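You operate a simulated robot arm through the tools that you are given. There is no shell and no other tool. Be economical: measure what you need, move in short steps, check, and stop when the job is done.

The job below is to be done with a simulated two-armed robot. You get a single attempt, and the scene is never put back.

JOB
Stand the Hiya sign from the tin in the carousel's empty green holder.
Fine: free the latch, turn that holder to the latch and lock it there; leave the other signs in their holders.
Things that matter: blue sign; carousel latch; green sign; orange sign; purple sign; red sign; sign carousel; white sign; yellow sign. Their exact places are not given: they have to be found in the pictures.

It is judged by the outcome, as a careful person would: the job done as asked, and still so three seconds after it is handed in. It fails if anything else is knocked over, pushed out of place, dropped, spilled or broken.

ROBOT AND FRAMES
Two 7-joint arms with fingered hands on one trunk, on a base that drives. Base frame: it is fixed to the floor where the robot stands at the start and does not move with it; the origin is under the middle of the robot, x ahead of it, y to its left, z up. Readings come in mm, rad, newtons and seconds.
The left shoulder is at the start at [70, 142, 1264], the right one opposite. With the tool pointing down near the work surface each hand reaches from about 100 to 720 mm from the robot's upright axis, wherever it stands, measured 20 degrees to its own side. Places, roughly: carousel latch [500, 0, 800]; sign carousel [600, 0, 800]. Payload 3.6 kg a hand.
The tool frame of a hand sits at the grasp point between the pads (the TCP): z along the fingers, y along the line on which they close. The tips reach 25 mm beyond it. Largest opening 88 mm; the body of the gripper starts 29 mm behind the TCP. The gripper is a hand of 5 fingers: y runs from the thumb to the fingers, the wrist lies at [-13, -97, -162] in the tool frame, and closing takes about 1.5 s.
Orientation is told as [roll, pitch, yaw] about the base's x, y, z axes, in that order, counted from this pose: with the fingers straight down and the wrist toward the robot, the tool's x, y and z point along [0, 1, 0], [1, 0, 0] and [0, 0, -1] of the base frame.

CONTROLS
- The arms move only by the tool jog_arm. It takes "left_moves", "right_moves" or both (then of equal length, played together; a hand with none holds still); each is a list that holds one entry, the list of rows, each a list of 6 numbers: the shift along the base's x, y, z in units of 100 mm (1.0 is 100 mm), then the turn, a rotation vector about the base's x, y, z in units of 90 degrees (1.0 is 90 degrees). In form: [[[tx, ty, tz, ax, ay, az], ...]]. A call has 1 to 20 rows; each row is the pose to reach, as a shift and turn from the pose commanded when the call began. "left_hand" and "right_hand" are, for a hand that has rows, the finger opening in mm, from 0 to 88, set as the call begins (left out, the last holds). A call with a number of a shift or a turn outside -1 to 1 is refused whole. Rows are played at 5 a second. More than 50 mm and 0.15 rad between two rows, or a gripper value outside its range, and nothing of the call is played. A pose out of reach is approached as far as the arm can. The call stops where the force on the tool passes 40 N (or 10 N more than at its start, if that is more) or the arm is blocked; 0.2 s more then pass. Each finger travels about 72 mm/s and halts on what it meets, pressing with about 34 N; the grip force reading is that of the motor and also rises with nothing between the fingers. The clock runs only during rows and for 0.2 s after the last one: add rows that repeat a pose to give the fingers time. The reply holds the time, the measured pose of the TCP, the force on the tool along the base axes, the opening and the grip force, in the units named above and with some noise, with the torque about the TCP (base axes, N m) and any sound that the robot's microphone picked up.
- Cameras (640 x 400 px; columns grow to the right, rows downward): "scene" is now at [138.2, 3.5, 1495.7]; the picture's right is [0.04, -1.00, -0.00], its down [-0.56, -0.02, -0.83] and it looks along [0.83, 0.03, -0.56] (base axes); focal length 214 px, centre (320, 200). "left" rides on the left gripper at [-59, -79, -105] in its tool frame; the picture's right is [-0.73, -0.32, 0.61], its down [0.62, -0.68, 0.38] and it looks along [0.29, 0.66, 0.70] (tool axes); focal length 234 px, centre (320, 200). "right" rides on the right gripper at [59, -79, -105] in its tool frame; the picture's right is [-0.73, 0.32, -0.61], its down [-0.62, -0.68, 0.38] and it looks along [-0.29, 0.66, 0.70] (tool axes); focal length 234 px, centre (320, 200).
- get_image(camera): a new picture of that camera. It takes no simulated time.
- lift_body(by): slides the trunk up (or, below 0, down) by that many mm; the arms and the scene camera ride with it, the base frame stays. It gives what a move gives, with no picture.
- roll_base(legs): drives the robot by 1 to 6 legs, each [ahead, left, turn to the left] in mm, mm and rad, along the robot's own axes; the way and the turn of a leg run together, so that a leg with both is an arc; at most 1500 mm and 3.142 rad a leg. The arms and the cameras ride along, it lands a little off, and it stops where it bumps. It gives what a move gives.
- finger_targets(index, middle, ring, little, thumb_bend, thumb_turn, hand): sets how far each is bent, from 0 (flat) to 100 (curled in); at 30 the hand is open as for a grip, at 70 the pads meet at the TCP. One left out holds its place. A second passes; each finger stops where it meets its share of the squeeze, and holds until it gets a number again. A gripper value or a shape takes the hand back. It gives what a move gives, with no picture; readings hold the bend of each and the force on index, middle, ring, little, thumb and palm. thumb_turn goes from beside the hand (0) to across from the fingers (100), as for a grip.
- grasp_type(shape, hand): the hand has 5 fingers and takes this shape, open, in about a second: jaw (thumb against the fingers, like two jaws); tri (thumb and two fingers); tip (a fingertip pinch); poke (one finger out to press); point (the index stretched); flat (the hand flat); cup (the hand cupped); fist (a fist). The gripper value then closes the fingers along that shape, each until it touches; the sizes above hold for jaw. It gives what a move gives, with no picture.
- pan_tilt(pan, tilt): turns the head with the scene camera to pan (to the left, within 1.501 rad either way) and tilt (down, from -0.506 to 1.204), counted from straight ahead of the robot. It gives what a move gives.
- measure_at(camera, pixels): for up to 12 pixels [column, row] of the newest picture of that camera ("zoom" is the newest enlarged one), the place [x, y, z] in the base frame of the surface seen there, good to about 2 mm. It takes no simulated time.
- close_up(camera, box): a new picture of the part [left, top, right, bottom] of that camera's present view, enlarged. It takes no simulated time.
- job_done(): hands the job in; it is judged then, once.

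Keep the steps short. Do not move on a guess: measure, check each grasp and each placing, and mend mistakes. In all there are 80 turns and 70 pictures (those below and enlarged ones count). Leave the grippers open and the arms clear of the work at the hand-in unless told otherwise, and finish with a single line.

The tools are called after ">>>" as a command line: name --argument value ..., lists and objects as JSON in quotes. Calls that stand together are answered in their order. jog_arm: Moves the arms, as the interface text tells. Its arguments: {"type":"object","properties":{"left_moves":{"type":"array"},"left_hand":{"type":"number"},"right_moves":{"type":"array"},"right_hand":{"type":"number"}},"required":[]} The other tools are called the same way: lift_body (by) slides the trunk up or down; grasp_type (shape, hand) gives the hand a shape; finger_targets (index, middle, ring, little, thumb_bend, thumb_turn, hand) moves the fingers one by one; roll_base (legs) drives the base; pan_tilt (pan, tilt) turns the head that bears the scene camera; get_image (camera) takes a picture; measure_at (camera, pixels) gives the place of the surface under pixels of a picture; close_up (camera, box) takes an enlarged picture of a part of a camera's view; job_done () hands the job in.

At the start:

```text
time_s: 0.0
left_tool_pos: [503.7, 145.4, 1449.3]
left_tcp_rot: [0.001, 0.0, 0.0]
left_ft_force: [0.0, 0.1, 0.1]
left_moment: [0.0, 0.01, 0.01]
left_opening: 87.7
left_grip_force: 0.1
left_shape: jaw
left_bend: [30.0, 30.0, 30.0, 30.0, 30.0, 98.0]
left_finger forces: [0.1, 0.1, 0.1, 0.0, 0.0, 0.0]
right_tool_pos: [486.7, -263.0, 1405.2]
right_tcp_rot: [-0.002, 0.001, -0.002]
right_ft_force: [-0.5, 0.9, -0.8]
right_moment: [0.02, 0.0, 0.0]
right_opening: 87.5
right_grip_force: 0.1
right_shape: jaw
right_bend: [30.0, 30.0, 30.0, 30.0, 30.0, 98.0]
right_finger forces: [0.0, 0.1, 0.0, 0.1, 0.0, 0.1]
trunk travel left (down, up): [-800.0, 140.0]
robot x, y, heading: [1.7, 1.2, -0.0]
head pan, tilt: [0.037, 0.592]
```

scene: 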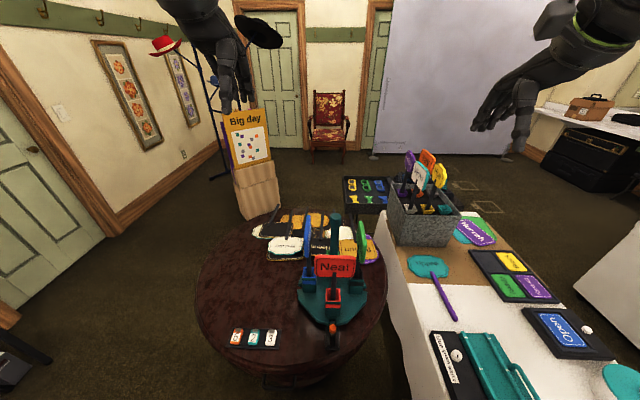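
right: 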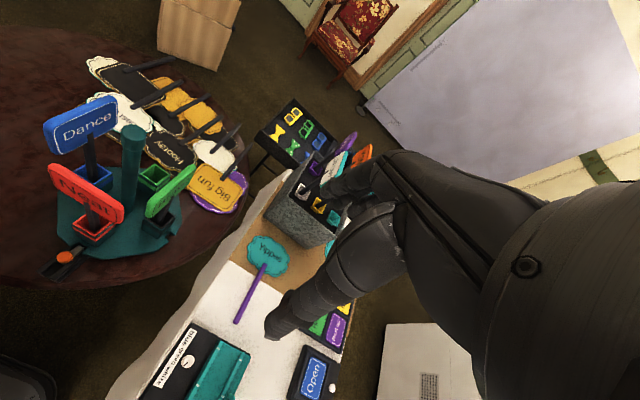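
left: 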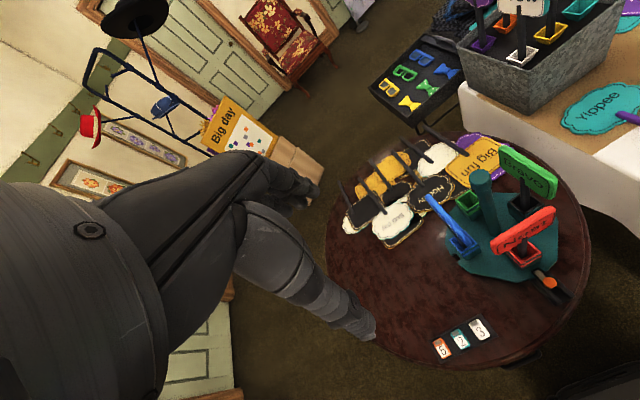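

I see the carousel at about (333,290), latch near (333,335), and the tin at (425,215). I'll take enlarged views of both.

>>> close_up --camera "scene" --box '[260, 200, 420, 360]'

>>> close_up --camera "scene" --box '[370, 130, 500, 260]'

>>> close_up --camera "left" --box '[400, 130, 600, 330]'

```text
2.50 times, centred on (340, 280) of scene
```

zoom: 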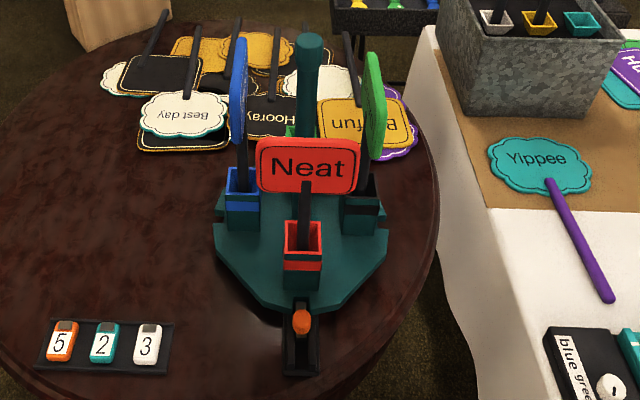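

```text
3.08 times, centred on (435, 195) of scene
```

zoom: 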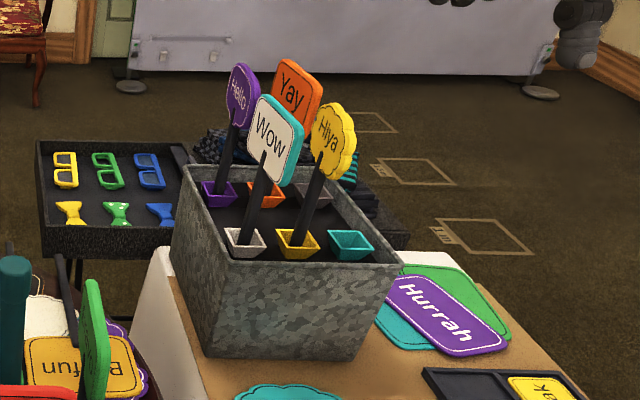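

```text
2.00 times, centred on (500, 230) of left
```

zoom: 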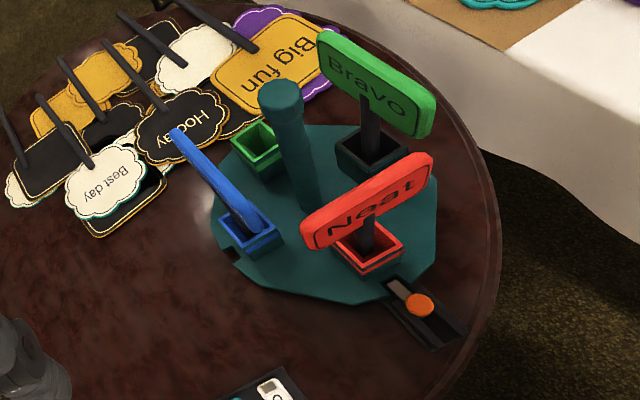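

The green empty holder is at the back, the red one at the latch. I'll zoom tightly on the latch and on the carousel, then measure.

>>> close_up --camera "scene" --box '[300, 280, 370, 350]'

>>> measure_at --camera "scene" --pixels '[[333, 328], [333, 332], [333, 341], [336, 210], [337, 235], [320, 250], [353, 240], [334, 293], [335, 268], [320, 280], [351, 283], [290, 330]]'

>>> close_up --camera "left" --box '[500, 240, 600, 310]'

>>> measure_at --camera "left" --pixels '[[480, 177], [466, 199], [460, 208], [474, 206], [460, 200], [525, 205], [523, 250], [463, 243], [548, 282], [560, 293], [535, 272], [553, 284]]'

```text
5.71 times, centred on (335, 315) of scene
```

zoom: 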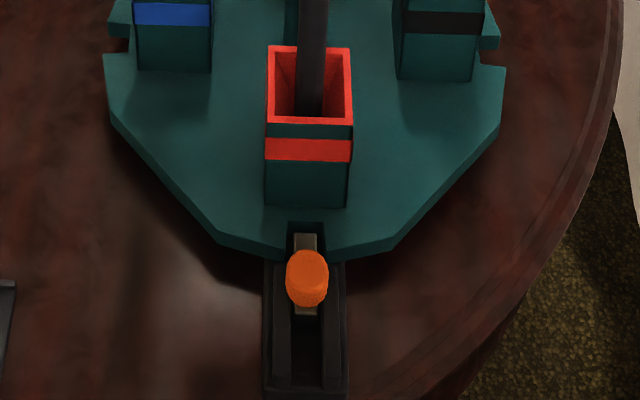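

```text
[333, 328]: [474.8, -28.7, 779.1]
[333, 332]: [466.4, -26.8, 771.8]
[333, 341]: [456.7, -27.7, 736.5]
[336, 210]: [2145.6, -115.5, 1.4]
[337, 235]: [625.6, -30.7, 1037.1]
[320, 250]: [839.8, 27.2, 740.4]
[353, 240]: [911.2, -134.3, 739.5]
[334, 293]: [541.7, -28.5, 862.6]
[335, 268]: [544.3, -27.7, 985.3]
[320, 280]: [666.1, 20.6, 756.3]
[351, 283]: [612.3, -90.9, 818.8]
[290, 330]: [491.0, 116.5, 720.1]
```

```text
5.71 times, centred on (550, 275) of left
```

zoom: 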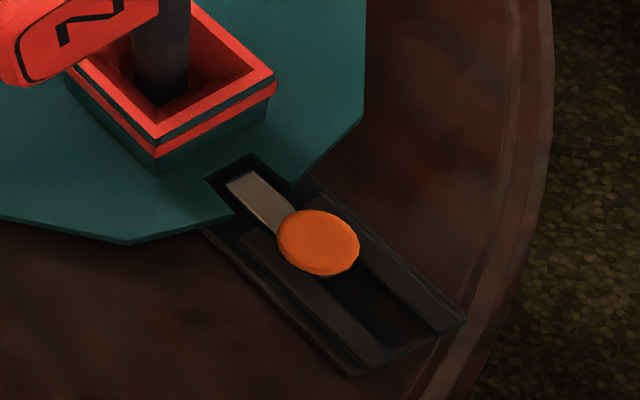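

```text
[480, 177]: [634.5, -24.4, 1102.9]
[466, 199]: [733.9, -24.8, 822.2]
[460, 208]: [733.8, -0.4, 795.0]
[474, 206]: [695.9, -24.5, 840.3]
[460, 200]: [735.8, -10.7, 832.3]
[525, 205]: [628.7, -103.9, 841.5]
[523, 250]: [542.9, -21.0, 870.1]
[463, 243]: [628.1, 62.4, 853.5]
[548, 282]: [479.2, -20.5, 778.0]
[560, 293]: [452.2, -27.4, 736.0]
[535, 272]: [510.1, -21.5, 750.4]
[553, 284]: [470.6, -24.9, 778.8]
```

Carousel axis near (630,-26), post top z≈1100, knob near (474,-26,779). Next I measure the tin and the Hiya sign.

>>> close_up --camera "scene" --box '[390, 140, 460, 210]'

>>> measure_at --camera "scene" --pixels '[[440, 176], [437, 165], [441, 184], [436, 196], [433, 204], [429, 172], [428, 163], [424, 160], [432, 210], [426, 209], [437, 209], [440, 215]]'

>>> close_up --camera "scene" --box '[295, 205, 375, 285]'

>>> measure_at --camera "scene" --pixels '[[334, 213], [338, 215], [333, 222], [320, 217], [319, 236], [364, 218], [365, 235], [318, 260], [350, 258], [337, 276], [316, 274], [356, 278]]'

```text
5.71 times, centred on (425, 175) of scene
```

zoom: 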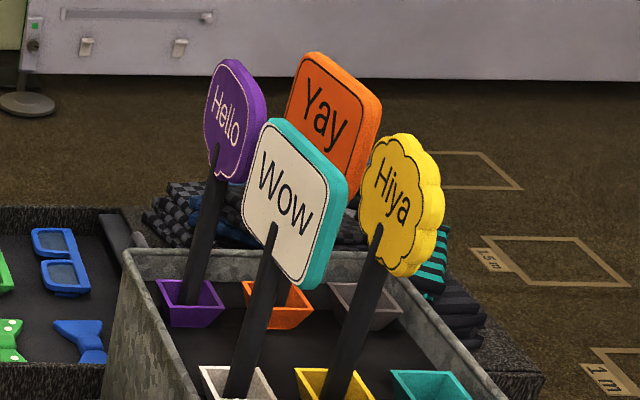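

```text
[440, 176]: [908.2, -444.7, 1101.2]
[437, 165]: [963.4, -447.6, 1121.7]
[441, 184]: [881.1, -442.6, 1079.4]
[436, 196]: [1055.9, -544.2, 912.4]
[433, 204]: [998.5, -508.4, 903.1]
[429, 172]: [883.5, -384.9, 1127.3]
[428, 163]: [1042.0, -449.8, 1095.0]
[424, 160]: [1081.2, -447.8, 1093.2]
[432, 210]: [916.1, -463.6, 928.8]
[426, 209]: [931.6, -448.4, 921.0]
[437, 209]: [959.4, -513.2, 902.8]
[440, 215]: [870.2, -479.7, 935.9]
```

```text
5.00 times, centred on (335, 245) of scene
```

zoom: 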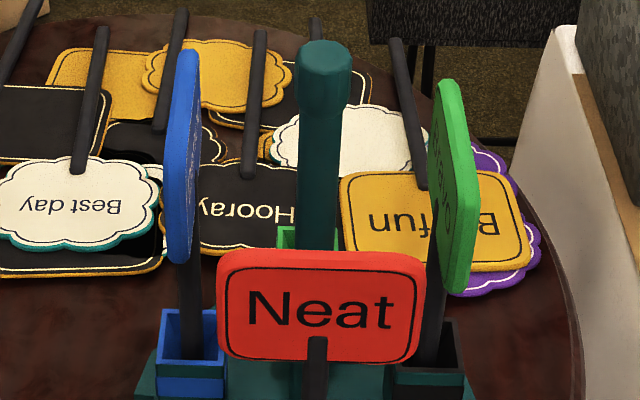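

```text
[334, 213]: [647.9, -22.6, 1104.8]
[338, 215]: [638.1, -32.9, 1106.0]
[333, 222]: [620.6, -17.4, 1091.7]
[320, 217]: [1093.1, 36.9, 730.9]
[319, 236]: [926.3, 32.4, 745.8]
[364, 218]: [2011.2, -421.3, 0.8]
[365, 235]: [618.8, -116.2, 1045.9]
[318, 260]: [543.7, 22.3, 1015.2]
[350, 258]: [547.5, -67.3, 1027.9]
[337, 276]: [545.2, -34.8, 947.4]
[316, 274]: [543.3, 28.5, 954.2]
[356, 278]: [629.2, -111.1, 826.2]
```

Before moving I look down in front of the robot to see what the base and the trunk could run into.

>>> pan_tilt --pan -0.25 --tilt 1.1

>>> get_image --camera "scene"

>>> measure_at --camera "scene" --pixels '[[320, 300], [320, 200], [250, 150], [200, 200], [350, 350], [420, 350], [300, 250], [260, 200], [280, 180], [450, 250]]'

```text
time_s: 0.9
left_tool_pos: [504.2, 144.3, 1449.4]
left_tcp_rot: [0.0, 0.0, -0.001]
left_ft_force: [0.8, 0.1, -0.2]
left_moment: [0.0, 0.02, 0.03]
left_opening: 87.8
left_grip_force: 0.1
left_shape: jaw
left_bend: [30.0, 30.0, 30.0, 30.0, 30.0, 98.0]
left_finger forces: [0.0, 0.0, 0.0, 0.1, 0.0, 0.0]
right_tool_pos: [487.6, -262.6, 1405.6]
right_tcp_rot: [0.0, 0.0, -0.002]
right_ft_force: [0.0, -0.3, 0.7]
right_moment: [-0.04, 0.0, 0.03]
right_opening: 88.1
right_grip_force: 0.1
right_shape: jaw
right_bend: [30.0, 30.0, 30.0, 30.0, 30.0, 98.0]
right_finger forces: [0.0, 0.1, 0.0, 0.0, 0.0, 0.0]
trunk travel left (down, up): [-800.0, 140.0]
robot x, y, heading: [-2.5, -3.6, -0.001]
head pan, tilt: [-0.25, 1.1]
```

```text
59 pictures are left
```

scene: 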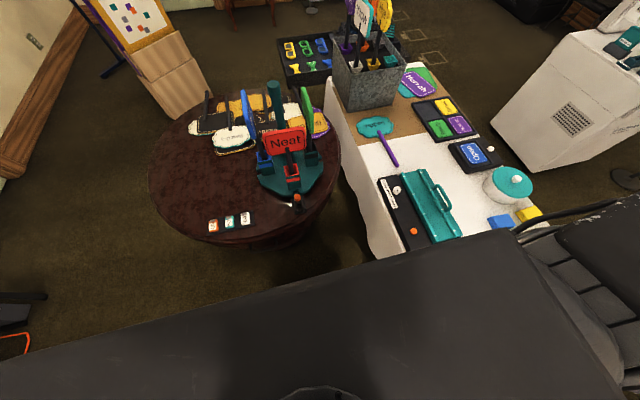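

```text
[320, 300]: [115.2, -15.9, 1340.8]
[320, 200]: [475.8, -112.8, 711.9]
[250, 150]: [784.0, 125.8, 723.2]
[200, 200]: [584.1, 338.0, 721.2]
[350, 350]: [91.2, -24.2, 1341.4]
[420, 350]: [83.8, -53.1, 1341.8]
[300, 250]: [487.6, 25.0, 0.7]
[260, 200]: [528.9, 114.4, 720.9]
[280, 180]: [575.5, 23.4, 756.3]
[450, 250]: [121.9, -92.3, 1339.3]
```

Round table top is z≈721, disc top z≈756. I lower the trunk 250 mm to bring the hands nearer, aim the camera at the carousel, and shape the left hand to a fingertip pinch.

>>> lift_body --by -250

>>> pan_tilt --pan -0.05 --tilt 0.75

>>> grasp_type --hand "left" --shape "tip"

>>> get_image --camera "scene"

>>> get_image --camera "left"

```text
time_s: 3.5
left_tool_pos: [503.6, 144.3, 1198.1]
left_tcp_rot: [-0.001, 0.0, -0.001]
left_ft_force: [-0.3, 0.3, 0.0]
left_moment: [0.01, 0.01, 0.0]
left_opening: 88.0
left_grip_force: 0.0
left_shape: jaw
left_bend: [30.0, 30.0, 30.0, 30.0, 30.0, 98.0]
left_finger forces: [0.0, 0.0, 0.0, 0.0, 0.1, 0.0]
right_tool_pos: [487.9, -260.8, 1155.6]
right_tcp_rot: [0.0, 0.001, -0.002]
right_ft_force: [-0.7, -0.2, -0.4]
right_moment: [0.02, -0.01, 0.0]
right_opening: 87.8
right_grip_force: 0.1
right_shape: jaw
right_bend: [30.0, 30.0, 30.0, 30.0, 30.0, 98.0]
right_finger forces: [0.0, 0.0, 0.0, 0.1, 0.1, 0.0]
trunk travel left (down, up): [-550.0, 390.0]
robot x, y, heading: [0.3, 2.3, 0.0]
head pan, tilt: [-0.25, 1.1]
```

```text
time_s: 4.3
left_tool_pos: [503.6, 144.2, 1199.2]
left_tcp_rot: [0.0, 0.0, 0.0]
left_ft_force: [0.6, -0.2, 0.0]
left_moment: [0.0, -0.01, 0.0]
left_opening: 87.5
left_grip_force: 0.0
left_shape: jaw
left_bend: [30.0, 30.0, 30.0, 30.0, 30.0, 98.0]
left_finger forces: [0.0, 0.0, 0.0, 0.1, 0.0, 0.0]
right_tool_pos: [486.9, -262.6, 1155.3]
right_tcp_rot: [-0.001, 0.0, -0.002]
right_ft_force: [-0.2, -0.5, -0.4]
right_moment: [-0.01, 0.05, 0.01]
right_opening: 87.9
right_grip_force: 0.0
right_shape: jaw
right_bend: [30.0, 30.0, 30.0, 30.0, 30.0, 98.0]
right_finger forces: [0.0, 0.1, 0.0, 0.0, 0.0, 0.0]
trunk travel left (down, up): [-550.0, 390.0]
robot x, y, heading: [2.6, 2.4, 0.004]
head pan, tilt: [-0.051, 0.75]
```

```text
time_s: 5.2
left_tool_pos: [503.0, 144.7, 1198.7]
left_tcp_rot: [0.0, 0.0, -0.001]
left_ft_force: [-0.2, 0.0, 0.1]
left_moment: [-0.01, -0.01, 0.0]
left_opening: 87.7
left_grip_force: 0.0
left_shape: tip
left_bend: [30.0, 98.0, 99.0, 99.0, 30.0, 98.0]
left_finger forces: [0.0, 0.0, 0.0, 0.0, 0.1, 0.0]
right_tool_pos: [486.4, -262.2, 1155.2]
right_tcp_rot: [0.001, 0.001, -0.002]
right_ft_force: [0.0, -0.7, -1.1]
right_moment: [-0.02, 0.01, 0.01]
right_opening: 87.9
right_grip_force: 0.0
right_shape: jaw
right_bend: [30.0, 30.0, 30.0, 30.0, 30.0, 98.0]
right_finger forces: [0.1, 0.0, 0.1, 0.1, 0.0, 0.0]
trunk travel left (down, up): [-550.0, 390.0]
robot x, y, heading: [-0.5, -2.7, -0.002]
head pan, tilt: [-0.051, 0.75]
```

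```text
58 pictures are left
```

scene: 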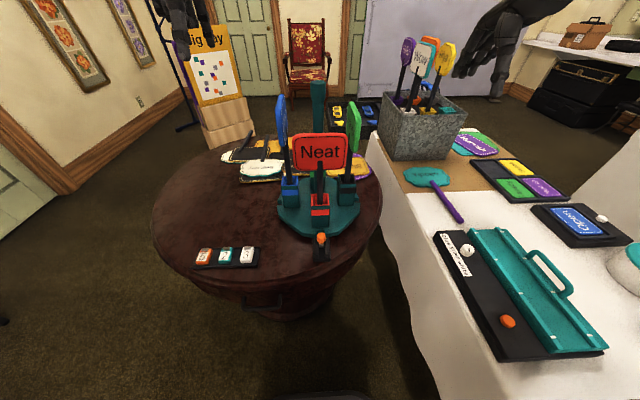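

```text
57 pictures are left
```

left: 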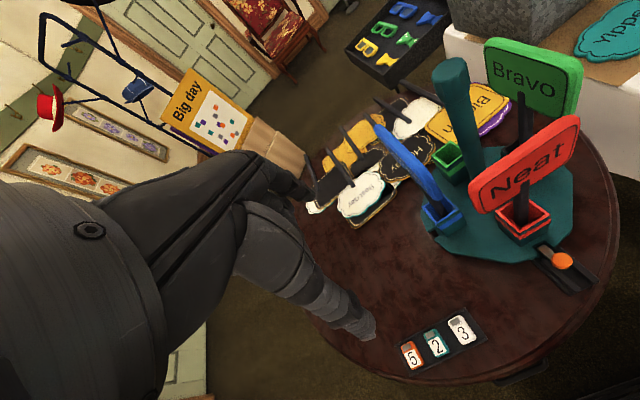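

Pinch shape is fine (TCP lies around (313,237) in the left view, between thumb and index). Now I move the left hand back a little and down, then toward the latch, with the opening at 60.

>>> jog_arm --left_moves '[[[-0.25, 0, -0.3, 0, 0, 0], [-0.5, -0.2, -0.65, 0, 0, 0], [-0.5, -0.5, -1.0, 0, 0, 0]]]' --left_hand 60

>>> jog_arm --left_moves '[[[-0.0, -0.2, -0.4, 0, 0, 0], [-0.0, -0.5, -0.8, 0, 0, 0], [0, -0.6, -1.0, 0, 0, 0]]]'

>>> jog_arm --left_moves '[[[0, -0.2, -0.3, 0, 0, 0], [0, -0.4, -0.6, 0, 0, 0], [0, -0.6, -0.7, 0, 0, 0], [0, -0.6, -0.7, 0, 0, 0]]]'

>>> get_image --camera "scene"

>>> get_image --camera "left"

```text
time_s: 6.0
left_tool_pos: [454.1, 94.6, 1097.4]
left_tcp_rot: [0.001, 0.001, 0.002]
left_ft_force: [-0.4, 0.9, -0.5]
left_moment: [0.01, 0.01, 0.02]
left_opening: 60.4
left_grip_force: 0.0
left_shape: tip
left_bend: [29.0, 98.0, 99.0, 99.0, 59.0, 99.0]
left_finger forces: [0.0, 0.0, 0.0, 0.0, 0.0, 0.1]
right_tool_pos: [487.8, -263.7, 1153.3]
right_tcp_rot: [0.003, 0.003, -0.001]
right_ft_force: [-0.4, 0.3, 0.7]
right_moment: [0.02, 0.0, -0.02]
right_opening: 87.7
right_grip_force: 0.1
right_shape: jaw
right_bend: [30.0, 30.0, 30.0, 30.0, 30.0, 98.0]
right_finger forces: [0.0, 0.0, 0.0, 0.0, 0.0, 0.1]
trunk travel left (down, up): [-550.0, 390.0]
robot x, y, heading: [1.9, -0.6, -0.0]
head pan, tilt: [-0.051, 0.75]
```

```text
time_s: 6.8
left_tool_pos: [454.1, 34.4, 997.6]
left_tcp_rot: [-0.002, 0.0, 0.002]
left_ft_force: [-0.6, 0.6, 0.2]
left_moment: [-0.03, 0.06, -0.03]
left_opening: 60.2
left_grip_force: 0.0
left_shape: tip
left_bend: [29.0, 98.0, 99.0, 99.0, 59.0, 99.0]
left_finger forces: [0.0, 0.1, 0.0, 0.1, 0.0, 0.0]
right_tool_pos: [487.5, -263.2, 1155.7]
right_tcp_rot: [0.0, 0.0, -0.002]
right_ft_force: [-0.2, 0.3, -0.2]
right_moment: [-0.02, 0.01, 0.01]
right_opening: 87.8
right_grip_force: 0.0
right_shape: jaw
right_bend: [30.0, 30.0, 30.0, 30.0, 30.0, 98.0]
right_finger forces: [0.0, 0.0, 0.1, 0.0, 0.0, 0.0]
trunk travel left (down, up): [-550.0, 390.0]
robot x, y, heading: [3.0, -4.5, 0.002]
head pan, tilt: [-0.051, 0.75]
```

```text
time_s: 7.8
left_tool_pos: [452.7, -25.4, 928.0]
left_tcp_rot: [-0.002, 0.0, -0.001]
left_ft_force: [0.6, 0.3, -0.9]
left_moment: [-0.04, -0.05, 0.0]
left_opening: 60.1
left_grip_force: 0.1
left_shape: tip
left_bend: [29.0, 98.0, 99.0, 99.0, 59.0, 99.0]
left_finger forces: [0.0, 0.0, 0.1, 0.0, 0.1, 0.0]
right_tool_pos: [488.4, -260.9, 1155.6]
right_tcp_rot: [0.001, 0.0, -0.002]
right_ft_force: [0.0, -0.6, -0.7]
right_moment: [-0.02, 0.02, 0.02]
right_opening: 87.6
right_grip_force: 0.0
right_shape: jaw
right_bend: [30.0, 30.0, 30.0, 30.0, 30.0, 98.0]
right_finger forces: [0.0, 0.0, 0.0, 0.0, 0.0, 0.0]
trunk travel left (down, up): [-550.0, 390.0]
robot x, y, heading: [0.9, 0.0, -0.003]
head pan, tilt: [-0.051, 0.75]
```

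```text
56 pictures are left
```

scene: 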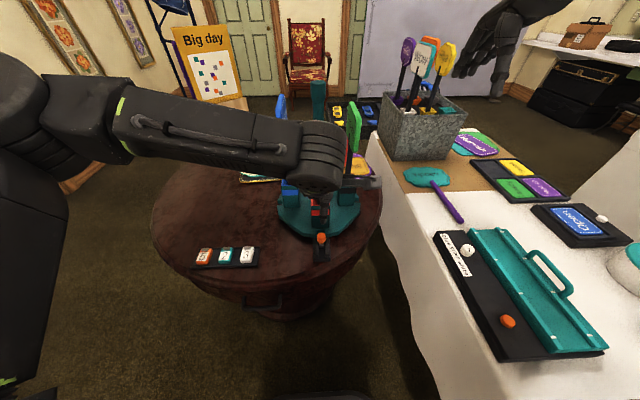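

```text
55 pictures are left
```

left: 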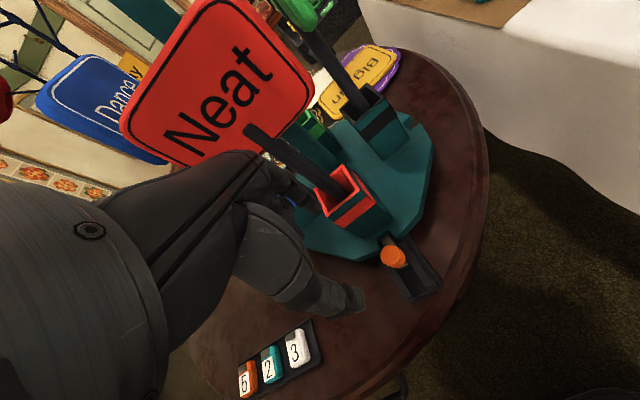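

The hand is at x≈453 above the latch, with no contact. I zoom on my left hand view to measure the index tip, thumb tip and the knob.

>>> close_up --camera "left" --box '[220, 140, 460, 310]'

>>> measure_at --camera "left" --pixels '[[388, 252], [395, 257], [380, 243], [405, 262], [382, 240], [275, 180], [295, 195], [300, 205], [350, 298], [362, 210], [340, 222], [415, 285]]'

```text
2.35 times, centred on (340, 225) of left
```

zoom: 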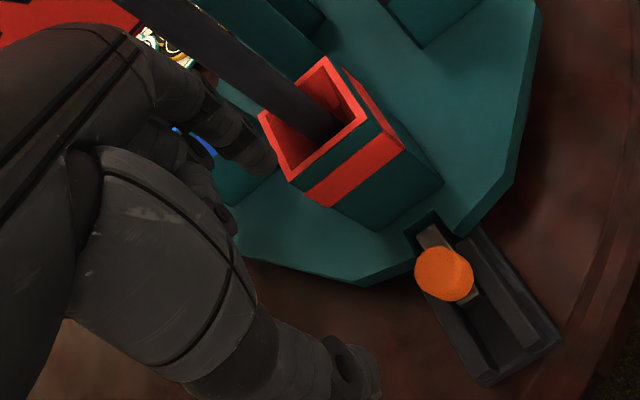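

```text
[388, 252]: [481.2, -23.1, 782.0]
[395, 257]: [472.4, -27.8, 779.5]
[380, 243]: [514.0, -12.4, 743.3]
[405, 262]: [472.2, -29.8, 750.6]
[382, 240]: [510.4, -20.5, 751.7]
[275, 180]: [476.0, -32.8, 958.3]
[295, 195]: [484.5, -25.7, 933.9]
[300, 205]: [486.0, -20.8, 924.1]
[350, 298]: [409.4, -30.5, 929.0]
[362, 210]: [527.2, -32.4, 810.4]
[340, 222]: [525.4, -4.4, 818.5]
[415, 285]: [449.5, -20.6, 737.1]
```

Index tip is near x≈497 and the knob is centred at (475,-26) with its top at z 780; the red cup's front face is x≈517. I shift +4 mm in x and descend in steps to z≈806.

>>> jog_arm --left_moves '[[[0.04, 0, -0.4, 0, 0, 0], [0.04, 0, -0.8, 0, 0, 0], [0.04, 0, -0.8, 0, 0, 0]]]'

>>> jog_arm --left_moves '[[[0.0, 0, -0.3, 0, 0, 0], [0.0, 0, -0.42, 0, 0, 0], [0.0, 0, -0.42, 0, 0, 0]]]'

>>> close_up --camera "left" --box '[220, 140, 460, 310]'

>>> close_up --camera "scene" --box '[270, 190, 370, 270]'

```text
time_s: 8.7
left_tool_pos: [456.6, -24.9, 849.9]
left_tcp_rot: [-0.001, 0.0, 0.001]
left_ft_force: [0.0, -0.1, 0.9]
left_moment: [-0.03, 0.0, 0.04]
left_opening: 60.3
left_grip_force: 0.0
left_shape: tip
left_bend: [29.0, 98.0, 99.0, 99.0, 59.0, 99.0]
left_finger forces: [0.0, 0.0, 0.0, 0.1, 0.0, 0.0]
right_tool_pos: [486.8, -262.5, 1155.7]
right_tcp_rot: [0.0, 0.0, -0.002]
right_ft_force: [-0.4, -1.0, 0.6]
right_moment: [-0.01, -0.01, 0.01]
right_opening: 87.7
right_grip_force: 0.0
right_shape: jaw
right_bend: [30.0, 30.0, 30.0, 30.0, 30.0, 98.0]
right_finger forces: [0.0, 0.0, 0.0, 0.0, 0.0, 0.0]
trunk travel left (down, up): [-550.0, 390.0]
robot x, y, heading: [-1.9, 0.6, 0.001]
head pan, tilt: [-0.051, 0.75]
```

```text
time_s: 9.4
left_tool_pos: [457.2, -25.3, 806.0]
left_tcp_rot: [-0.002, 0.0, 0.0]
left_ft_force: [-0.7, 0.0, -0.2]
left_moment: [-0.04, 0.0, -0.02]
left_opening: 60.4
left_grip_force: 0.2
left_shape: tip
left_bend: [29.0, 98.0, 99.0, 99.0, 59.0, 99.0]
left_finger forces: [0.1, 0.1, 0.0, 0.0, 0.0, 0.0]
right_tool_pos: [487.1, -261.2, 1155.3]
right_tcp_rot: [0.002, 0.0, -0.001]
right_ft_force: [-0.4, -0.1, 0.5]
right_moment: [-0.02, 0.01, 0.0]
right_opening: 87.5
right_grip_force: 0.1
right_shape: jaw
right_bend: [30.0, 30.0, 30.0, 30.0, 30.0, 98.0]
right_finger forces: [0.0, 0.0, 0.0, 0.1, 0.0, 0.0]
trunk travel left (down, up): [-550.0, 390.0]
robot x, y, heading: [-0.3, -1.7, 0.001]
head pan, tilt: [-0.051, 0.75]
```

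```text
2.35 times, centred on (340, 225) of left
```

zoom: 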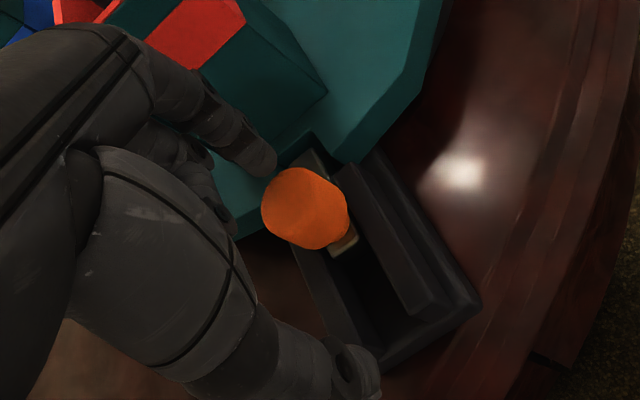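

```text
5.00 times, centred on (320, 230) of scene
```

zoom: 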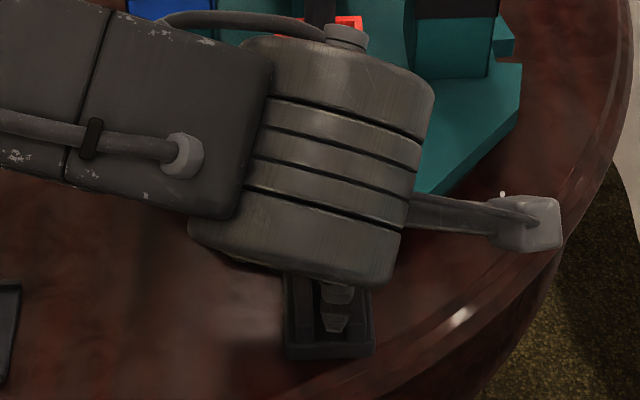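

The index tip is at zoom (265,165), right beyond the knob. I measure tip and knob.

>>> measure_at --camera "left" --pixels '[[314, 208], [311, 209], [305, 200], [328, 222], [333, 228], [320, 220], [349, 240], [334, 208], [362, 300], [357, 298], [318, 228]]'

```text
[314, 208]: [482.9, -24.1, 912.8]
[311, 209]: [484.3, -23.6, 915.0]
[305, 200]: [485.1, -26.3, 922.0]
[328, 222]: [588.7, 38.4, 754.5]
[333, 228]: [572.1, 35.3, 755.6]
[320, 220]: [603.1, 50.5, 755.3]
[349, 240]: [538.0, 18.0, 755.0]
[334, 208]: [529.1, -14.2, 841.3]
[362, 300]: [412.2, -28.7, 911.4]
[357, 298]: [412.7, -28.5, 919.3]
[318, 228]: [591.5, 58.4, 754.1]
```

>>> get_image --camera "left"

>>> measure_at --camera "left" --pixels '[[316, 208], [311, 209], [305, 200], [318, 213], [328, 222], [333, 228], [320, 220], [345, 238], [334, 208], [362, 300], [350, 245]]'

```text
51 pictures are left
```

left: 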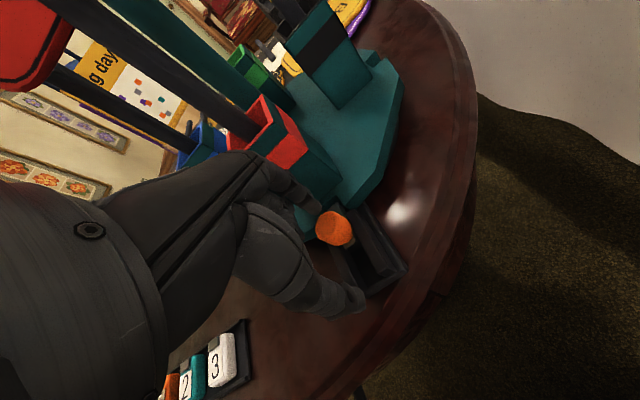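

```text
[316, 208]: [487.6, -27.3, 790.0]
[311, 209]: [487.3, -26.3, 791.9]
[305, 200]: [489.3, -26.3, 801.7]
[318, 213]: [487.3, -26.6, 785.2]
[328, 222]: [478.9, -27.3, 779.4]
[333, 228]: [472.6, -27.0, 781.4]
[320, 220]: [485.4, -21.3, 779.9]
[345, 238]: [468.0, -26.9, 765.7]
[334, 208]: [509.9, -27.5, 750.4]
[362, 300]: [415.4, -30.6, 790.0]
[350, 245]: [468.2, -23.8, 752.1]
```

Index inner face is x≈487.5, the knob's far edge ≈487. I move +6 mm in x, then 21 mm down so the tip sits behind the knob.

>>> jog_arm --left_moves '[[[0.06, 0, 0, 0, 0, 0], [0.06, 0, -0.1, 0, 0, 0], [0.06, 0, -0.21, 0, 0, 0], [0.06, 0, -0.21, 0, 0, 0]]]'

>>> close_up --camera "left" --box '[220, 140, 460, 310]'

```text
time_s: 10.4
left_tool_pos: [463.7, -26.7, 785.4]
left_tcp_rot: [0.0, 0.001, 0.0]
left_ft_force: [0.2, 0.1, 0.1]
left_moment: [0.0, -0.01, 0.0]
left_opening: 59.9
left_grip_force: 0.0
left_shape: tip
left_bend: [29.0, 98.0, 99.0, 99.0, 59.0, 99.0]
left_finger forces: [0.0, 0.0, 0.1, 0.0, 0.0, 0.0]
right_tool_pos: [486.6, -261.6, 1155.8]
right_tcp_rot: [-0.002, 0.0, -0.001]
right_ft_force: [0.3, 0.1, -0.5]
right_moment: [0.01, 0.02, 0.02]
right_opening: 87.6
right_grip_force: 0.0
right_shape: jaw
right_bend: [30.0, 30.0, 30.0, 30.0, 30.0, 98.0]
right_finger forces: [0.0, 0.0, 0.0, 0.0, 0.1, 0.1]
trunk travel left (down, up): [-550.0, 390.0]
robot x, y, heading: [1.5, -1.7, 0.002]
head pan, tilt: [-0.051, 0.75]
```

```text
2.35 times, centred on (340, 225) of left
```

zoom: 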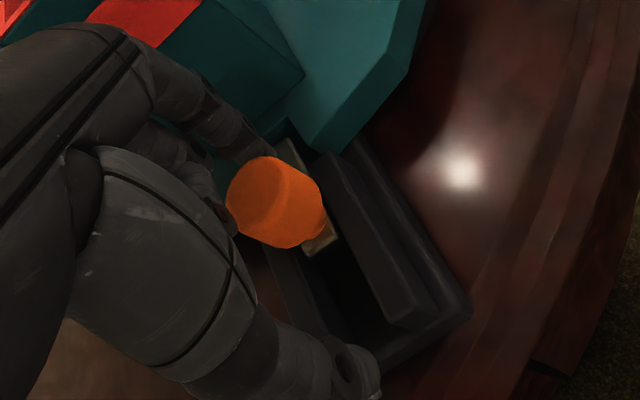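

The index is now behind the knob. I pull toward the robot slowly and watch the force.

>>> jog_arm --left_moves '[[[-0.06, 0, 0, 0, 0, 0], [-0.12, 0, 0, 0, 0, 0], [-0.18, 0, 0, 0, 0, 0], [-0.24, 0, 0, 0, 0, 0], [-0.3, 0, 0, 0, 0, 0], [-0.36, 0, 0, 0, 0, 0]]]'

>>> close_up --camera "left" --box '[220, 140, 460, 310]'

```text
time_s: 11.8
left_tool_pos: [428.2, -24.3, 784.6]
left_tcp_rot: [0.0, 0.003, 0.001]
left_ft_force: [11.0, -0.6, -0.1]
left_moment: [-0.03, -0.1, -0.05]
left_opening: 64.1
left_grip_force: 0.2
left_shape: tip
left_bend: [22.0, 98.0, 99.0, 99.0, 59.0, 99.0]
left_finger forces: [10.8, 0.0, 0.1, 0.0, 0.0, 0.0]
right_tool_pos: [488.6, -262.5, 1154.5]
right_tcp_rot: [0.0, 0.002, 0.0]
right_ft_force: [0.3, -0.6, -0.2]
right_moment: [-0.03, -0.01, 0.0]
right_opening: 87.7
right_grip_force: 0.0
right_shape: jaw
right_bend: [30.0, 30.0, 30.0, 30.0, 30.0, 98.0]
right_finger forces: [0.0, 0.0, 0.0, 0.1, 0.1, 0.0]
trunk travel left (down, up): [-550.0, 390.0]
robot x, y, heading: [2.6, 1.8, -0.002]
head pan, tilt: [-0.051, 0.75]
```

```text
2.35 times, centred on (340, 225) of left
```

zoom: 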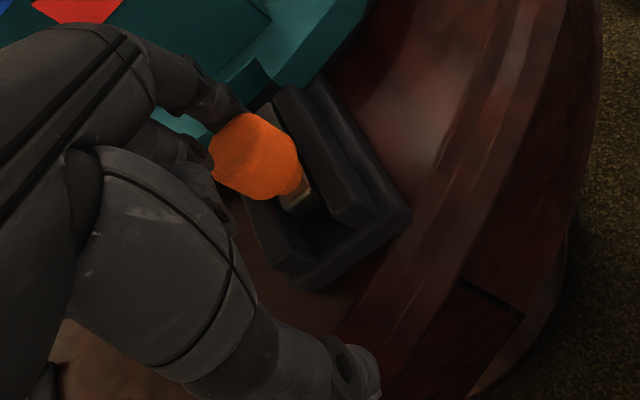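

The finger met 11 N at the end, perhaps the stop. I ease back 10 mm, lift, and see whether the bolt stays out.

>>> jog_arm --left_moves '[[[0.12, 0, 0, 0, 0, 0], [0.12, 0, 0.3, 0, 0, 0], [0.0, 0, 0.6, 0, 0, 0], [0, 0.3, 0.9, 0, 0, 0], [0, 0.7, 0.9, 0, 0, 0], [0, 1.0, 0.9, 0, 0, 0]]]'

>>> close_up --camera "scene" --box '[290, 210, 350, 270]'

>>> measure_at --camera "zoom" --pixels '[[320, 200], [322, 240]]'

```text
time_s: 13.2
left_tool_pos: [427.6, 74.8, 875.5]
left_tcp_rot: [-0.001, -0.001, 0.0]
left_ft_force: [0.3, -0.8, 1.0]
left_moment: [0.02, 0.0, -0.03]
left_opening: 60.2
left_grip_force: 0.0
left_shape: tip
left_bend: [29.0, 98.0, 99.0, 99.0, 59.0, 99.0]
left_finger forces: [0.0, 0.0, 0.0, 0.0, 0.0, 0.1]
right_tool_pos: [486.6, -261.8, 1156.1]
right_tcp_rot: [0.0, 0.0, -0.002]
right_ft_force: [0.3, 0.9, -0.4]
right_moment: [-0.01, 0.0, -0.01]
right_opening: 87.9
right_grip_force: 0.2
right_shape: jaw
right_bend: [30.0, 30.0, 30.0, 30.0, 30.0, 98.0]
right_finger forces: [0.0, 0.0, 0.0, 0.0, 0.0, 0.0]
trunk travel left (down, up): [-550.0, 390.0]
robot x, y, heading: [2.9, -0.9, -0.002]
head pan, tilt: [-0.051, 0.75]
```

```text
6.67 times, centred on (320, 240) of scene
```

zoom: 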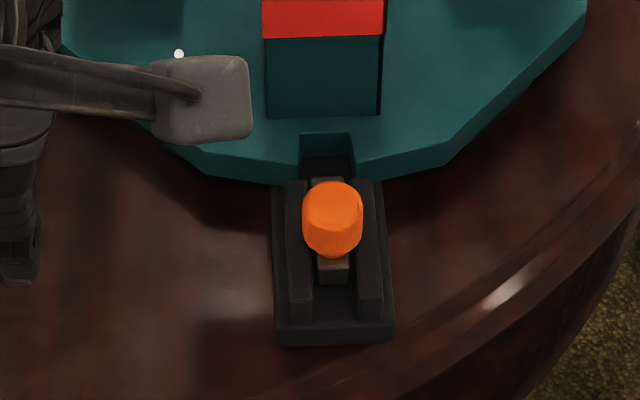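

```text
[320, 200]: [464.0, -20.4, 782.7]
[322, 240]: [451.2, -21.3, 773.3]
```

The bolt has moved about 15 mm out and stays. I check whether its tip clears the disc edge.

>>> measure_at --camera "zoom" --pixels '[[330, 179], [330, 183], [290, 178], [285, 165], [365, 178], [372, 160], [325, 165], [333, 270], [333, 285], [333, 310]]'

>>> close_up --camera "left" --box '[380, 130, 560, 270]'

```text
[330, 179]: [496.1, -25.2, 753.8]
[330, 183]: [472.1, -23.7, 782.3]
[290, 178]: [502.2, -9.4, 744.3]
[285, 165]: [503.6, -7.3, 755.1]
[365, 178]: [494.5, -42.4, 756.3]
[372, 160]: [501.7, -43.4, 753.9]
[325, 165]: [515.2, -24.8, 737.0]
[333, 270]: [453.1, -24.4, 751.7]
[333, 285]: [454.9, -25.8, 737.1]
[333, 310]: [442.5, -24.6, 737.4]
```

```text
2.86 times, centred on (470, 200) of left
```

zoom: 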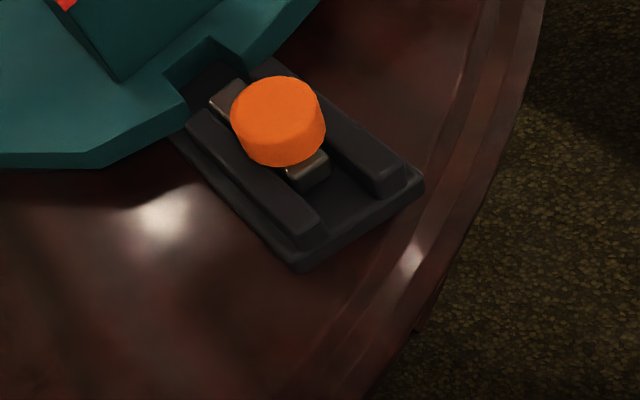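

The bolt tip (x≈496) is just out of the notch (edge ≈501). Next I raise the trunk 250 mm, put the left hand in jaw shape and head for the top of the post (z 1106, axis ≈(632,-26)).

>>> lift_body --by 250

>>> grasp_type --hand "left" --shape "jaw"

>>> jog_arm --left_moves '[[[0, 0, 0.4, 0, 0, 0], [0.2, 0, 0.7, 0, 0, 0], [0.6, 0, 0.7, 0, 0, 0], [1.0, 0, 0.7, 0, 0, 0], [1.0, -0.2, 0.7, 0, 0, 0]]]' --left_hand 88

>>> jog_arm --left_moves '[[[0.3, -0.2, 0, 0, 0, 0], [0.6, -0.5, 0, 0, 0, 0], [1.0, -0.81, 0, 0, 0, 0], [1.0, -0.81, 0, 0, 0, 0]]]'

>>> get_image --camera "left"

>>> get_image --camera "scene"

```text
time_s: 15.8
left_tool_pos: [428.2, 75.5, 1124.7]
left_tcp_rot: [0.0, -0.001, 0.0]
left_ft_force: [0.7, -0.6, 0.3]
left_moment: [0.0, 0.03, 0.01]
left_opening: 60.3
left_grip_force: 0.0
left_shape: tip
left_bend: [29.0, 98.0, 99.0, 99.0, 59.0, 99.0]
left_finger forces: [0.0, 0.0, 0.1, 0.0, 0.0, 0.1]
right_tool_pos: [487.3, -262.3, 1405.1]
right_tcp_rot: [0.0, 0.001, -0.002]
right_ft_force: [-0.1, -0.7, -0.9]
right_moment: [-0.02, 0.02, 0.0]
right_opening: 87.8
right_grip_force: 0.0
right_shape: jaw
right_bend: [30.0, 30.0, 30.0, 30.0, 30.0, 98.0]
right_finger forces: [0.1, 0.1, 0.1, 0.1, 0.1, 0.0]
trunk travel left (down, up): [-800.0, 140.0]
robot x, y, heading: [-2.7, 1.2, 0.003]
head pan, tilt: [-0.051, 0.75]
```

```text
time_s: 16.7
left_tool_pos: [427.2, 74.9, 1124.0]
left_tcp_rot: [0.001, 0.001, 0.0]
left_ft_force: [0.3, 0.7, 0.2]
left_moment: [-0.02, 0.03, 0.0]
left_opening: 87.9
left_grip_force: 0.0
left_shape: jaw
left_bend: [30.0, 30.0, 30.0, 30.0, 30.0, 98.0]
left_finger forces: [0.0, 0.1, 0.0, 0.1, 0.0, 0.1]
right_tool_pos: [487.7, -262.5, 1405.8]
right_tcp_rot: [0.001, 0.0, -0.001]
right_ft_force: [0.6, -0.1, 0.5]
right_moment: [0.02, 0.04, 0.0]
right_opening: 87.6
right_grip_force: 0.3
right_shape: jaw
right_bend: [30.0, 30.0, 30.0, 30.0, 30.0, 98.0]
right_finger forces: [0.0, 0.0, 0.1, 0.0, 0.0, 0.0]
trunk travel left (down, up): [-800.0, 140.0]
robot x, y, heading: [-5.6, -2.7, 0.003]
head pan, tilt: [-0.051, 0.75]
```

```text
time_s: 17.9
left_tool_pos: [525.4, 54.3, 1196.6]
left_tcp_rot: [-0.001, 0.001, 0.001]
left_ft_force: [0.1, -0.2, 0.6]
left_moment: [0.03, -0.03, 0.0]
left_opening: 88.0
left_grip_force: 0.1
left_shape: jaw
left_bend: [30.0, 30.0, 30.0, 30.0, 30.0, 98.0]
left_finger forces: [0.0, 0.1, 0.1, 0.0, 0.1, 0.1]
right_tool_pos: [487.2, -263.6, 1406.0]
right_tcp_rot: [0.002, -0.003, -0.002]
right_ft_force: [0.0, 0.0, -0.4]
right_moment: [0.02, -0.01, 0.01]
right_opening: 88.1
right_grip_force: 0.0
right_shape: jaw
right_bend: [30.0, 30.0, 30.0, 30.0, 30.0, 98.0]
right_finger forces: [0.0, 0.0, 0.0, 0.0, 0.0, 0.0]
trunk travel left (down, up): [-800.0, 140.0]
robot x, y, heading: [-0.6, 0.5, 0.003]
head pan, tilt: [-0.051, 0.75]
```

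```text
refused: row 3 steps farther than a row can; nothing moved
```

```text
46 pictures are left
```

left: 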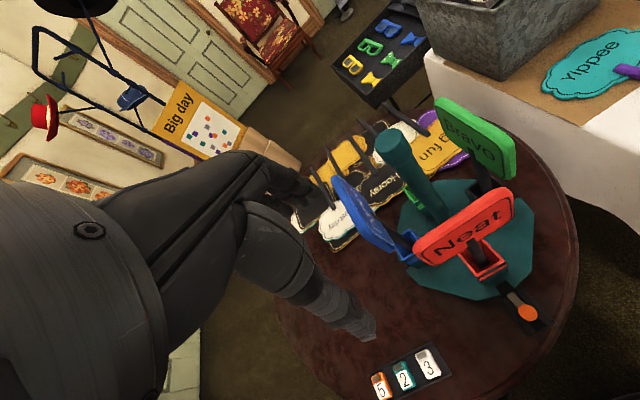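

```text
45 pictures are left
```

scene: 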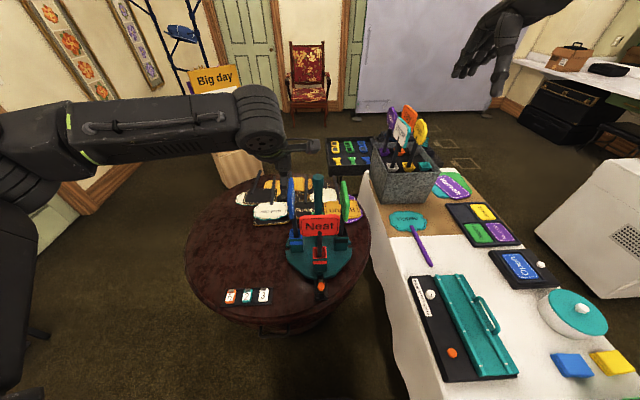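

I measure the post top and the sign tops from the left view.

>>> measure_at --camera "left" --pixels '[[391, 140], [382, 140], [401, 138], [391, 133], [392, 152], [405, 175], [338, 180], [360, 220], [440, 100], [510, 135], [512, 190], [412, 240]]'

```text
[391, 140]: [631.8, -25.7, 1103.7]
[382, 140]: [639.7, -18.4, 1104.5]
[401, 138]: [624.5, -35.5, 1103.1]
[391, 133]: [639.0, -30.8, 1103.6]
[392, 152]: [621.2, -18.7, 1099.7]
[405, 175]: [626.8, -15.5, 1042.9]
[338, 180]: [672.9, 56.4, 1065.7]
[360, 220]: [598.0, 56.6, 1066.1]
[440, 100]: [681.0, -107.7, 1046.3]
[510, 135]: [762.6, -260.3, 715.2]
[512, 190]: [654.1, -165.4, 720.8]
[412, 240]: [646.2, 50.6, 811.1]
```

Post axis ≈(630.5,-26.5), top 1104; blue sign top ≈1070. I move above the post with opening 62, and turn the hand −60° about z for the first stroke.

>>> jog_arm --left_moves '[[[0.25, -0.2, 0, 0, 0, -0.09], [0.5, -0.4, 0, 0, 0, -0.18], [0.75, -0.6, 0, 0, 0, -0.27], [1.0, -0.81, 0, 0, 0, -0.36], [1.0, -0.81, 0, 0, 0, -0.45], [1.0, -0.81, 0, 0, 0, -0.54], [1.0, -0.81, 0, 0, 0, -0.63], [1.0, -0.81, 0, 0, 0, -0.67], [1.0, -0.81, 0, 0, 0, -0.67]]]' --left_hand 62

>>> get_image --camera "left"

```text
time_s: 19.9
left_tool_pos: [628.1, -25.6, 1194.7]
left_tcp_rot: [0.0, 0.001, -1.051]
left_ft_force: [0.3, 0.0, -0.5]
left_moment: [-0.01, 0.01, -0.03]
left_opening: 62.5
left_grip_force: 0.1
left_shape: jaw
left_bend: [27.0, 37.0, 34.0, 35.0, 57.0, 99.0]
left_finger forces: [0.0, 0.0, 0.0, 0.0, 0.0, 0.0]
right_tool_pos: [487.5, -262.8, 1406.2]
right_tcp_rot: [-0.002, 0.0, -0.002]
right_ft_force: [0.1, 0.1, 0.4]
right_moment: [-0.01, 0.0, 0.0]
right_opening: 87.7
right_grip_force: 0.0
right_shape: jaw
right_bend: [30.0, 30.0, 30.0, 30.0, 30.0, 98.0]
right_finger forces: [0.0, 0.0, 0.1, 0.2, 0.0, 0.1]
trunk travel left (down, up): [-800.0, 140.0]
robot x, y, heading: [-0.8, -4.6, -0.003]
head pan, tilt: [-0.051, 0.75]
```

```text
44 pictures are left
```

left: 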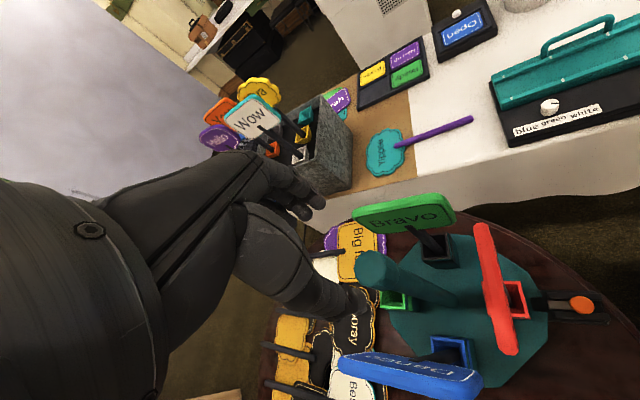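

In jaw only the thumb moved for 62, so I reopen to 88 to stay symmetric and come down centred on the post to TCP z≈1093 (tips just above the sign tops).

>>> jog_arm --left_moves '[[[0.02, -0.01, -0.3, 0, 0, 0], [0.02, -0.01, -0.6, 0, 0, 0], [0.02, -0.01, -0.9, 0, 0, 0], [0.02, -0.01, -1.0, 0, 0, 0], [0.02, -0.01, -1.0, 0, 0, 0]]]' --left_hand 88

>>> get_image --camera "left"

>>> close_up --camera "scene" --box '[260, 150, 380, 270]'

```text
time_s: 21.1
left_tool_pos: [631.0, -28.1, 1093.8]
left_tcp_rot: [0.001, 0.001, -1.051]
left_ft_force: [0.0, -0.2, 0.0]
left_moment: [0.0, 0.01, -0.01]
left_opening: 87.5
left_grip_force: 0.0
left_shape: jaw
left_bend: [30.0, 30.0, 30.0, 30.0, 30.0, 98.0]
left_finger forces: [0.1, 0.0, 0.0, 0.0, 0.1, 0.0]
right_tool_pos: [486.8, -262.2, 1405.3]
right_tcp_rot: [0.0, 0.0, -0.003]
right_ft_force: [0.4, -0.2, -0.8]
right_moment: [0.03, 0.02, -0.02]
right_opening: 87.4
right_grip_force: 0.1
right_shape: jaw
right_bend: [30.0, 30.0, 30.0, 30.0, 30.0, 98.0]
right_finger forces: [0.0, 0.0, 0.0, 0.0, 0.1, 0.0]
trunk travel left (down, up): [-800.0, 140.0]
robot x, y, heading: [3.4, 5.4, 0.0]
head pan, tilt: [-0.051, 0.75]
```

```text
43 pictures are left
```

left: 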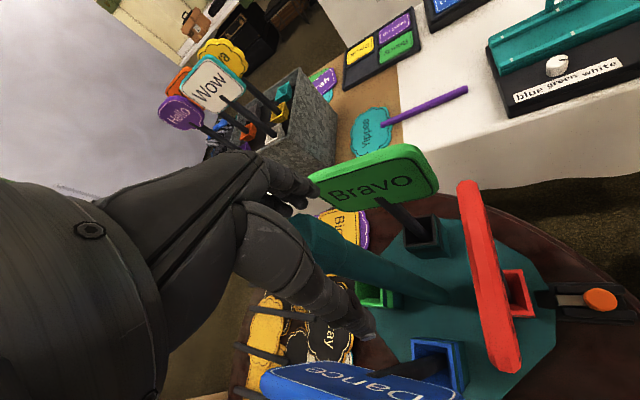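

```text
3.33 times, centred on (320, 210) of scene
```

zoom: 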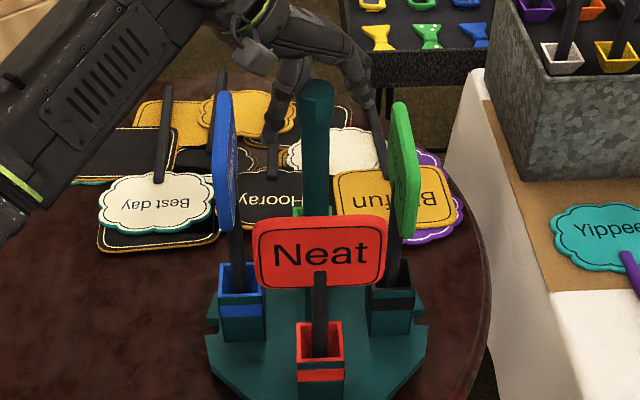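

The post stands between thumb and fingers. I close and wait.

>>> jog_arm --left_moves '[[[0, 0, 0, 0, 0, 0], [0, 0, 0, 0, 0, 0], [0, 0, 0, 0, 0, 0], [0, 0, 0, 0, 0, 0], [0, 0, 0, 0, 0, 0], [0, 0, 0, 0, 0, 0], [0, 0, 0, 0, 0, 0], [0, 0, 0, 0, 0, 0]]]' --left_hand 0

>>> close_up --camera "left" --box '[200, 140, 460, 320]'

```text
time_s: 22.9
left_tool_pos: [629.6, -27.2, 1094.6]
left_tcp_rot: [-0.002, 0.0, -1.053]
left_ft_force: [-2.9, -0.7, -5.2]
left_moment: [0.03, 0.07, -0.09]
left_opening: 23.4
left_grip_force: 34.1
left_shape: jaw
left_bend: [74.0, 51.0, 59.0, 56.0, 75.0, 100.0]
left_finger forces: [14.4, 8.7, 3.9, 0.1, 26.1, 0.0]
right_tool_pos: [486.9, -261.6, 1405.3]
right_tcp_rot: [-0.001, 0.001, -0.001]
right_ft_force: [-1.1, -0.2, 0.3]
right_moment: [0.01, 0.0, -0.01]
right_opening: 87.8
right_grip_force: 0.1
right_shape: jaw
right_bend: [30.0, 30.0, 30.0, 30.0, 30.0, 98.0]
right_finger forces: [0.0, 0.0, 0.1, 0.0, 0.0, 0.0]
trunk travel left (down, up): [-800.0, 140.0]
robot x, y, heading: [0.8, -0.7, -0.001]
head pan, tilt: [-0.051, 0.75]
```

```text
2.22 times, centred on (330, 230) of left
```

zoom: 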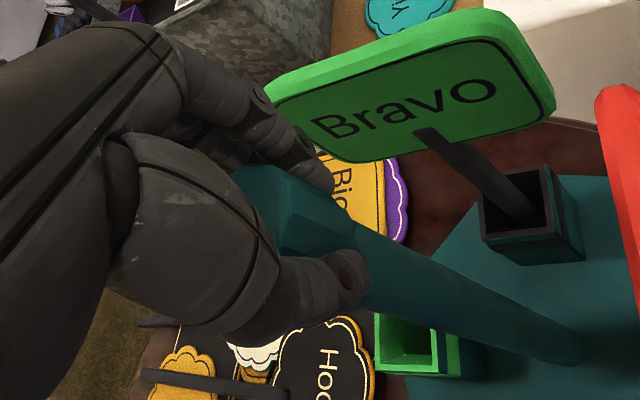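

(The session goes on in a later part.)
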